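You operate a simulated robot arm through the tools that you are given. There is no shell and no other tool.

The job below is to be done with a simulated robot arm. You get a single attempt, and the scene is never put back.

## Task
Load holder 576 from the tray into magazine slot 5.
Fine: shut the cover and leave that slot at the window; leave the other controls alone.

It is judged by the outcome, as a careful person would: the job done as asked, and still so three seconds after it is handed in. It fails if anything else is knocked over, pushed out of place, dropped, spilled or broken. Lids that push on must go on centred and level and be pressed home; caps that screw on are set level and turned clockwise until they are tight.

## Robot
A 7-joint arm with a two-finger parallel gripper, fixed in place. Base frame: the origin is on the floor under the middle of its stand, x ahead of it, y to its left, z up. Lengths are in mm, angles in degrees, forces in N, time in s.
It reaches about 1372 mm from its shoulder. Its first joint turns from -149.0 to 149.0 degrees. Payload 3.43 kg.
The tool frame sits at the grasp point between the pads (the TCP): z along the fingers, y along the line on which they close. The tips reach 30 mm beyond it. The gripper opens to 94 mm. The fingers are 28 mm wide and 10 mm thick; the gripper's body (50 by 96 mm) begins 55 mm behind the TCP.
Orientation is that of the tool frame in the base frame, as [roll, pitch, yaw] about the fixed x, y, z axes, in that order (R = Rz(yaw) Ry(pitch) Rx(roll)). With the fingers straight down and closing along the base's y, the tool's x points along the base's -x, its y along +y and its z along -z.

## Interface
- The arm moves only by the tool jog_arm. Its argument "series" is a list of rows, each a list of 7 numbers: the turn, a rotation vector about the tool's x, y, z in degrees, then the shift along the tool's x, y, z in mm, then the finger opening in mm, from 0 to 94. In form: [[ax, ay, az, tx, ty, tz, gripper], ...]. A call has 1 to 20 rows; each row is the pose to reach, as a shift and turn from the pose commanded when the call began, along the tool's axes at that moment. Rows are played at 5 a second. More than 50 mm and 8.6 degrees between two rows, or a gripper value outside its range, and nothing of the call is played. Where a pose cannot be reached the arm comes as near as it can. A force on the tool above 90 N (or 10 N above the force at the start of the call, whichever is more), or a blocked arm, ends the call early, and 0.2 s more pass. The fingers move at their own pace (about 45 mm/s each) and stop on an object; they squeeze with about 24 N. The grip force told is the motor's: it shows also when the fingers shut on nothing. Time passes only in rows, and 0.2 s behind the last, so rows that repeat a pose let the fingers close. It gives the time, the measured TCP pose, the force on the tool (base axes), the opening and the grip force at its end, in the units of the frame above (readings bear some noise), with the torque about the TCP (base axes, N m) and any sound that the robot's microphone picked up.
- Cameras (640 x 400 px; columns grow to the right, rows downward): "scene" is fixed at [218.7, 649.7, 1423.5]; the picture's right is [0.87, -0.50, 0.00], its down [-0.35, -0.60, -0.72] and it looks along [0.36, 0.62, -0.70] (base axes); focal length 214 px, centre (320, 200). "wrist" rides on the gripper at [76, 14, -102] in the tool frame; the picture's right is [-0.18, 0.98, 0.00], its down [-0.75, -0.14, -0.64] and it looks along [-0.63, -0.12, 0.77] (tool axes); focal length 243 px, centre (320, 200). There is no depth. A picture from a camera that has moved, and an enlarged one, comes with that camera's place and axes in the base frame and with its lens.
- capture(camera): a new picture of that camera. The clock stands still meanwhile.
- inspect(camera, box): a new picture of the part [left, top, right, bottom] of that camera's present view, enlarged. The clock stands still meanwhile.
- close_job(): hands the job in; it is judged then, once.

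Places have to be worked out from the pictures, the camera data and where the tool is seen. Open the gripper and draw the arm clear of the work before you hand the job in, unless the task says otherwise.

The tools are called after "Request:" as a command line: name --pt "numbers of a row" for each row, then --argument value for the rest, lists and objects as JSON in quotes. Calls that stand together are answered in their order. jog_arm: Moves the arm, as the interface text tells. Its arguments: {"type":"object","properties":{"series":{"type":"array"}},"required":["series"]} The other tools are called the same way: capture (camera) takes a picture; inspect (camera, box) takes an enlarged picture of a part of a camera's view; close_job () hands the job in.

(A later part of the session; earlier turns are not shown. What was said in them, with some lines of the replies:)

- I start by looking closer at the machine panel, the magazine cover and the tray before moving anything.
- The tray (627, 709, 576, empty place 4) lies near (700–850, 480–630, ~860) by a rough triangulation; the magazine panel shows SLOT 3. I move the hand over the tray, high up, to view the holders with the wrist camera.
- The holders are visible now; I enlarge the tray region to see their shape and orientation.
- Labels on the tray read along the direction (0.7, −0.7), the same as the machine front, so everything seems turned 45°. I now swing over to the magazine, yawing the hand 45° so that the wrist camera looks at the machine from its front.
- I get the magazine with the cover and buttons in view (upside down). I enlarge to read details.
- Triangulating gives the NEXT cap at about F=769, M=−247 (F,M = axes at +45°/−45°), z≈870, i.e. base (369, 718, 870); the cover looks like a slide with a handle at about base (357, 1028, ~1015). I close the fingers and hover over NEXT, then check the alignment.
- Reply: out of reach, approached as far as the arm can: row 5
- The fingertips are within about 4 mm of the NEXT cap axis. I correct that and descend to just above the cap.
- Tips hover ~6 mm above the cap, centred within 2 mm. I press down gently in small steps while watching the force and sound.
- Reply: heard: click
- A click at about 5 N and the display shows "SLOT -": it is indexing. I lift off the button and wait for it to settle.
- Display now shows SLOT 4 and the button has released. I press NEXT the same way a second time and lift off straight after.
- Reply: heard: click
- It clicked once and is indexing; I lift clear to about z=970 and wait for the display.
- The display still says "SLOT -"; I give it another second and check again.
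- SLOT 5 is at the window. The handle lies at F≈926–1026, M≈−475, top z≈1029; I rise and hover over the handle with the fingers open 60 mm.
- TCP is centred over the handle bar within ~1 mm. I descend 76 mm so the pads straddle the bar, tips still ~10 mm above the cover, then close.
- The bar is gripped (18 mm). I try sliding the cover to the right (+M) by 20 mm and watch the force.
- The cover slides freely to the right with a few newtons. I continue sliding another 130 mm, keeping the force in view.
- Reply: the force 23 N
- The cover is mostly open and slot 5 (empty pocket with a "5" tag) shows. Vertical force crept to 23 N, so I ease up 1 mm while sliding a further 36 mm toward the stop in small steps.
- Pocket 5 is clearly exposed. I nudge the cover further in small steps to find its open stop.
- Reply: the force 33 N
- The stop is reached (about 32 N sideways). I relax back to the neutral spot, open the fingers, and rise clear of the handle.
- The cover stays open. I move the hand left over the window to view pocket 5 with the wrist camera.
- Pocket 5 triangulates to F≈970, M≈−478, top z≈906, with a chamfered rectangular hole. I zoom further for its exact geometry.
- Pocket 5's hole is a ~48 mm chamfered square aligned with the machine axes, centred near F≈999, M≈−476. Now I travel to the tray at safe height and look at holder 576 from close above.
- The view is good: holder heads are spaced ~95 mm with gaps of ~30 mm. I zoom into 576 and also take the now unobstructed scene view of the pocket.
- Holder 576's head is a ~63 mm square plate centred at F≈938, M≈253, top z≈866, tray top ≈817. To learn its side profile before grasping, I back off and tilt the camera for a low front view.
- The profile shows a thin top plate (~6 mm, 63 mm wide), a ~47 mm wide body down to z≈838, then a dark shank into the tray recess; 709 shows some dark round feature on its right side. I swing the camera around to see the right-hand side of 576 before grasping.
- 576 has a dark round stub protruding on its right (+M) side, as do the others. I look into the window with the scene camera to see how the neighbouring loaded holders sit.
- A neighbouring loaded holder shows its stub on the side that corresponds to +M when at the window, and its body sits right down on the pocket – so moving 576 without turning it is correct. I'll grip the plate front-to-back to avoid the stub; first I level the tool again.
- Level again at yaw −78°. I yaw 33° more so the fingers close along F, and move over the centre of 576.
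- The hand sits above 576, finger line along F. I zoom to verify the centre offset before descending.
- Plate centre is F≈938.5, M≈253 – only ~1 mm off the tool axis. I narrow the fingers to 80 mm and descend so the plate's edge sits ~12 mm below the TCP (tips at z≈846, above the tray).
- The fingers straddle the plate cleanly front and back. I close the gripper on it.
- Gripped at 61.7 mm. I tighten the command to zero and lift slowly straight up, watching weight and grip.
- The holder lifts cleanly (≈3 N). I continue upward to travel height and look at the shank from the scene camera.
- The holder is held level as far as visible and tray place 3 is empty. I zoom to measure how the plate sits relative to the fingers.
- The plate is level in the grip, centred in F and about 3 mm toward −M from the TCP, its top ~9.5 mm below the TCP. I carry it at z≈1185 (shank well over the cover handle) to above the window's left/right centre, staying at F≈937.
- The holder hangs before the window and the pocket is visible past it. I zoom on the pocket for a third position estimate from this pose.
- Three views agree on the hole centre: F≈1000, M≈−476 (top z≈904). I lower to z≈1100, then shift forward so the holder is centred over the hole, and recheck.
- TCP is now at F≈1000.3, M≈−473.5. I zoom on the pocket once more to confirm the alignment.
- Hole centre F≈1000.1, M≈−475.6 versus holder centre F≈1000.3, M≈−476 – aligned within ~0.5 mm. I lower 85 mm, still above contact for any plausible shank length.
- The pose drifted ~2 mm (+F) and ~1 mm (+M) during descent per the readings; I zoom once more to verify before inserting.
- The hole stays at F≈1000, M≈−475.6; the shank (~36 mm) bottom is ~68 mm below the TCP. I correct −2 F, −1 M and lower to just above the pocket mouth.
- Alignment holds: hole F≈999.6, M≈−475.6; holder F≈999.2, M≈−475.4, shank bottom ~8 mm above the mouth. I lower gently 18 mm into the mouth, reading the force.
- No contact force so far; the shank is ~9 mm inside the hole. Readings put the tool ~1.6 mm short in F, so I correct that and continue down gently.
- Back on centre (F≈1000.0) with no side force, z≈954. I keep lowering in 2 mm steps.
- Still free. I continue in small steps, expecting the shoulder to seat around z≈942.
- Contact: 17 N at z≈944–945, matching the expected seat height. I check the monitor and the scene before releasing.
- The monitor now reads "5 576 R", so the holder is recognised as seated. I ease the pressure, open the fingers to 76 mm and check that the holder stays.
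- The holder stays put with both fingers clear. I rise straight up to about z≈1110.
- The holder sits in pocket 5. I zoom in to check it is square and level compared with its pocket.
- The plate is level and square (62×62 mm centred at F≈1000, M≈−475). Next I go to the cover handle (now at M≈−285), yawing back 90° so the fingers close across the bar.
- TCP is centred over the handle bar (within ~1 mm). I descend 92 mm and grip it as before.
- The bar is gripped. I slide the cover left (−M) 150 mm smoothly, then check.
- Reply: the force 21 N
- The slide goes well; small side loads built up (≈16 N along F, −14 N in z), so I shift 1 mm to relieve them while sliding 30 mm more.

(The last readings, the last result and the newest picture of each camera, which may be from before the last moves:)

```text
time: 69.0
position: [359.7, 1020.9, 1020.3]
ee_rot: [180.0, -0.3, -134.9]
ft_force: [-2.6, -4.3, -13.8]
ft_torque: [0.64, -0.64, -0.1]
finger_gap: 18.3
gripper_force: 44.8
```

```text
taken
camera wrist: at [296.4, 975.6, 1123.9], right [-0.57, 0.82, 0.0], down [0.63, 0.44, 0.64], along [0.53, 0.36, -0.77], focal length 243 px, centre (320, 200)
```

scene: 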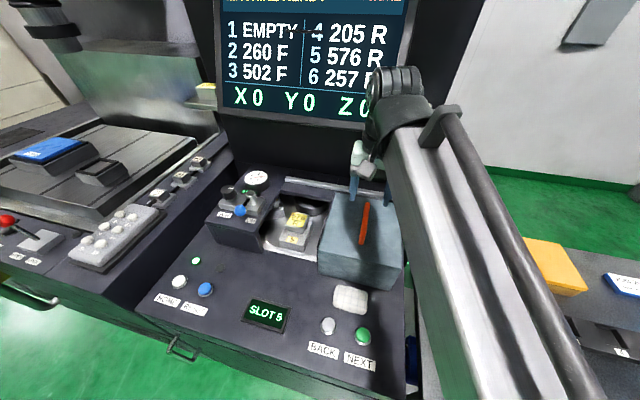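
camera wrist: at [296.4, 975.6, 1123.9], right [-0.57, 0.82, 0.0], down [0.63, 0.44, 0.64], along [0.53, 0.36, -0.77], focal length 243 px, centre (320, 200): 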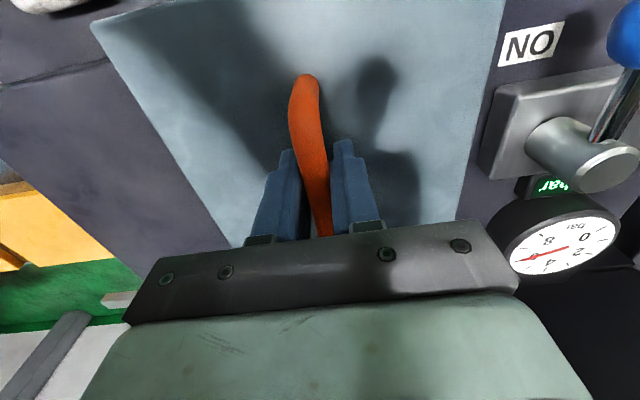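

About 8 mm remain to the original closed position. I continue in 2 mm steps to the closed stop.

Request:
jog_arm --pt "0 0 0 0 2 0.5 0" --pt "0 0 0 0 4 0.5 0" --pt "0 0 0 0 6 0.5 0" --pt "0 0 0 0 8 0.5 0"

Request:
capture --camera "wrist"

```text
time: 70.0
position: [355.2, 1025.3, 1021.2]
ee_rot: [-180.0, 0.0, -135.0]
ft_force: [-4.8, -6.5, 3.3]
ft_torque: [-0.91, 0.93, 0.01]
finger_gap: 18.3
gripper_force: 44.9
```

```text
taken
camera wrist: at [291.0, 980.7, 1123.8], right [-0.57, 0.82, 0.0], down [0.63, 0.43, 0.64], along [0.53, 0.36, -0.77], focal length 243 px, centre (320, 200)
```

wrist: 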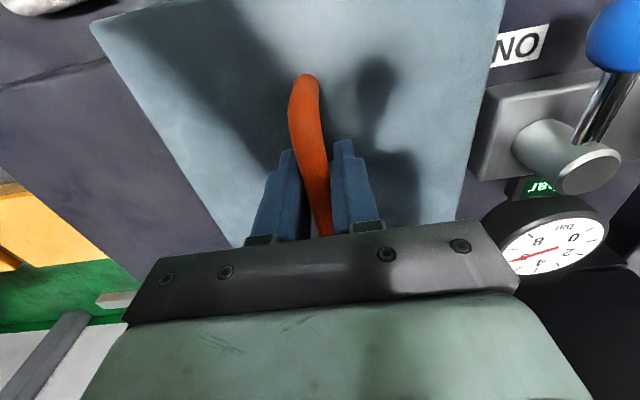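

Nearly at the start position; I push a couple of millimetres more to feel the stop.

Request:
jog_arm --pt "0 0 0 0 1.5 0 0" --pt "0 0 0 0 3 0 0" --pt "0 0 0 0 4.5 0 0"

```text
time: 70.8
position: [352.9, 1025.6, 1021.5]
ee_rot: [-179.8, 0.1, -135.1]
ft_force: [13.5, -22.5, 4.8]
ft_torque: [0.59, -0.5, 0.22]
finger_gap: 18.0
gripper_force: 44.9
```

The closed stop is felt (~25 N along +M). I relax the push, open the fingers and rise clear.

Request:
jog_arm --pt "0 0 0 0 -2.5 0 0" --pt "0 0 0 0 -2.5 0 0" --pt "0 0 0 0 -2.5 0 30" --pt "0 0 0 0 -2.5 0 60" --pt "0 0 0 0 -2.5 0 60" --pt "0 0 0 0 -2.5 -30 60" --pt "0 0 0 0 -2.5 -75 60" --pt "0 0 0 0 -2.5 -120 60" --pt "0 0 0 0 -2.5 -120 60"

Request:
capture --camera "wrist"

Request:
capture --camera "scene"

```text
time: 72.8
position: [349.6, 1026.3, 1143.0]
ee_rot: [180.0, 0.0, -135.1]
ft_force: [-0.1, -0.2, 0.7]
ft_torque: [0.0, -0.03, 0.02]
finger_gap: 60.1
gripper_force: 0.0
```

```text
taken
camera wrist: at [287.6, 982.2, 1246.6], right [-0.57, 0.82, 0.0], down [0.63, 0.43, 0.64], along [0.53, 0.36, -0.77], focal length 243 px, centre (320, 200)
```

wrist: 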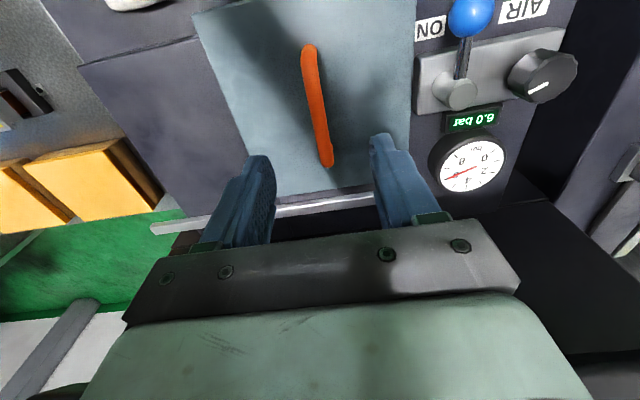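

```text
taken
```

scene: 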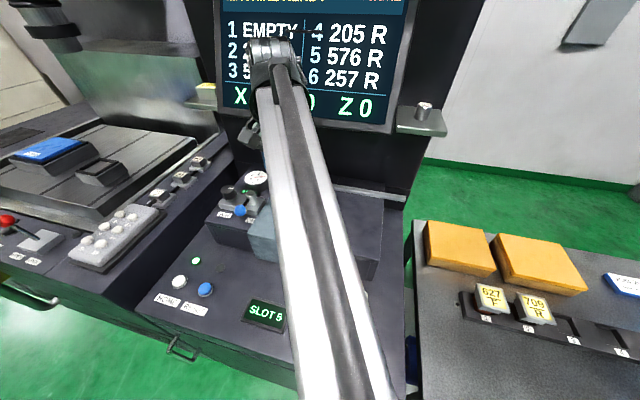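

The cover is shut and the handle released. I draw the arm away to the right, near its starting place, to see the whole scene.

Request:
jog_arm --pt "0 0 0 5 -42 -20 60" --pt "0 0 0 8 -84 -40 60" --pt "0 0 0 10 -126 -60 60" --pt "0 0 0 10 -168 -70 60" --pt "0 0 0 10 -210 -75 60" --pt "0 0 0 10 -252 -75 70" --pt "0 0 0 10 -294 -75 80" --pt "0 0 0 10 -336 -75 94" --pt "0 0 0 10 -336 -75 94"

Request:
capture --camera "scene"

Request:
inspect --camera "scene" --box '[140, 160, 400, 390]'

Request:
inspect --camera "scene" --box '[200, 0, 420, 140]'

```text
time: 74.8
position: [586.4, 781.2, 1215.4]
ee_rot: [180.0, 0.0, -135.0]
ft_force: [0.7, -1.0, 0.2]
ft_torque: [-0.01, 0.02, 0.0]
finger_gap: 94.0
gripper_force: 0.0
```

```text
taken
```

scene: 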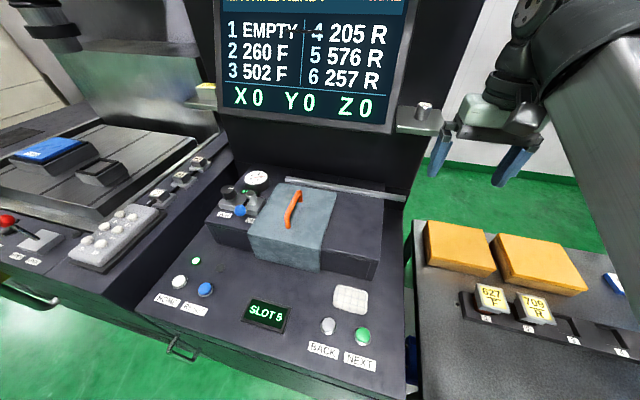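

```text
1.74 times, centred on (270, 275) of scene
camera zoom: at [218.7, 649.7, 1423.5], right [0.87, -0.5, 0.0], down [-0.35, -0.6, -0.72], along [0.36, 0.62, -0.7], focal length 373 px, centre (407, 70)
```

zoom: 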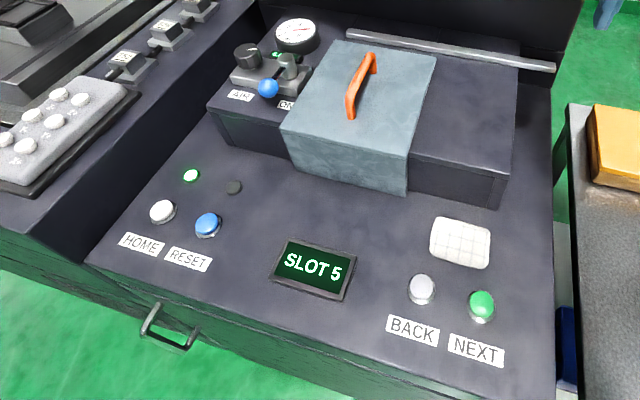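

```text
2.86 times, centred on (310, 70) of scene
camera zoom: at [218.7, 649.7, 1423.5], right [0.87, -0.5, 0.0], down [-0.35, -0.6, -0.72], along [0.36, 0.62, -0.7], focal length 613 px, centre (349, 571)
```

zoom: 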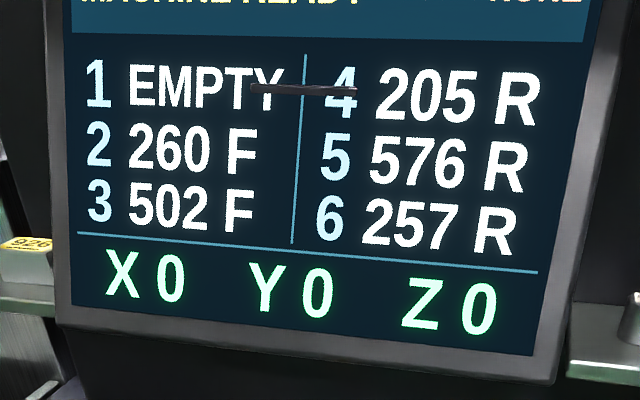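

The monitor reads "5 576 R", the panel shows SLOT 5 and the cover is back in its original shut position. The tray and the other controls are undisturbed. The arm is clear with the gripper open, so I hand the job in.

Request:
close_job

```text
The job is handed in.
```

Holder 576 is loaded in magazine slot 5, and I have handed the job in. The machine monitor now reads "5 576 R".

- **Window:** the panel shows SLOT 5. I pressed NEXT twice to index there from slot 3 and used no other control.
- **Cover:** it is shut, pushed to its closed stop, and looks to be in the same position as at the start.
- **Tray:** holders 627 and 709 are undisturbed, and place 3 is now empty.
- **Arm:** the gripper is open and the arm is drawn clear, near where it started.
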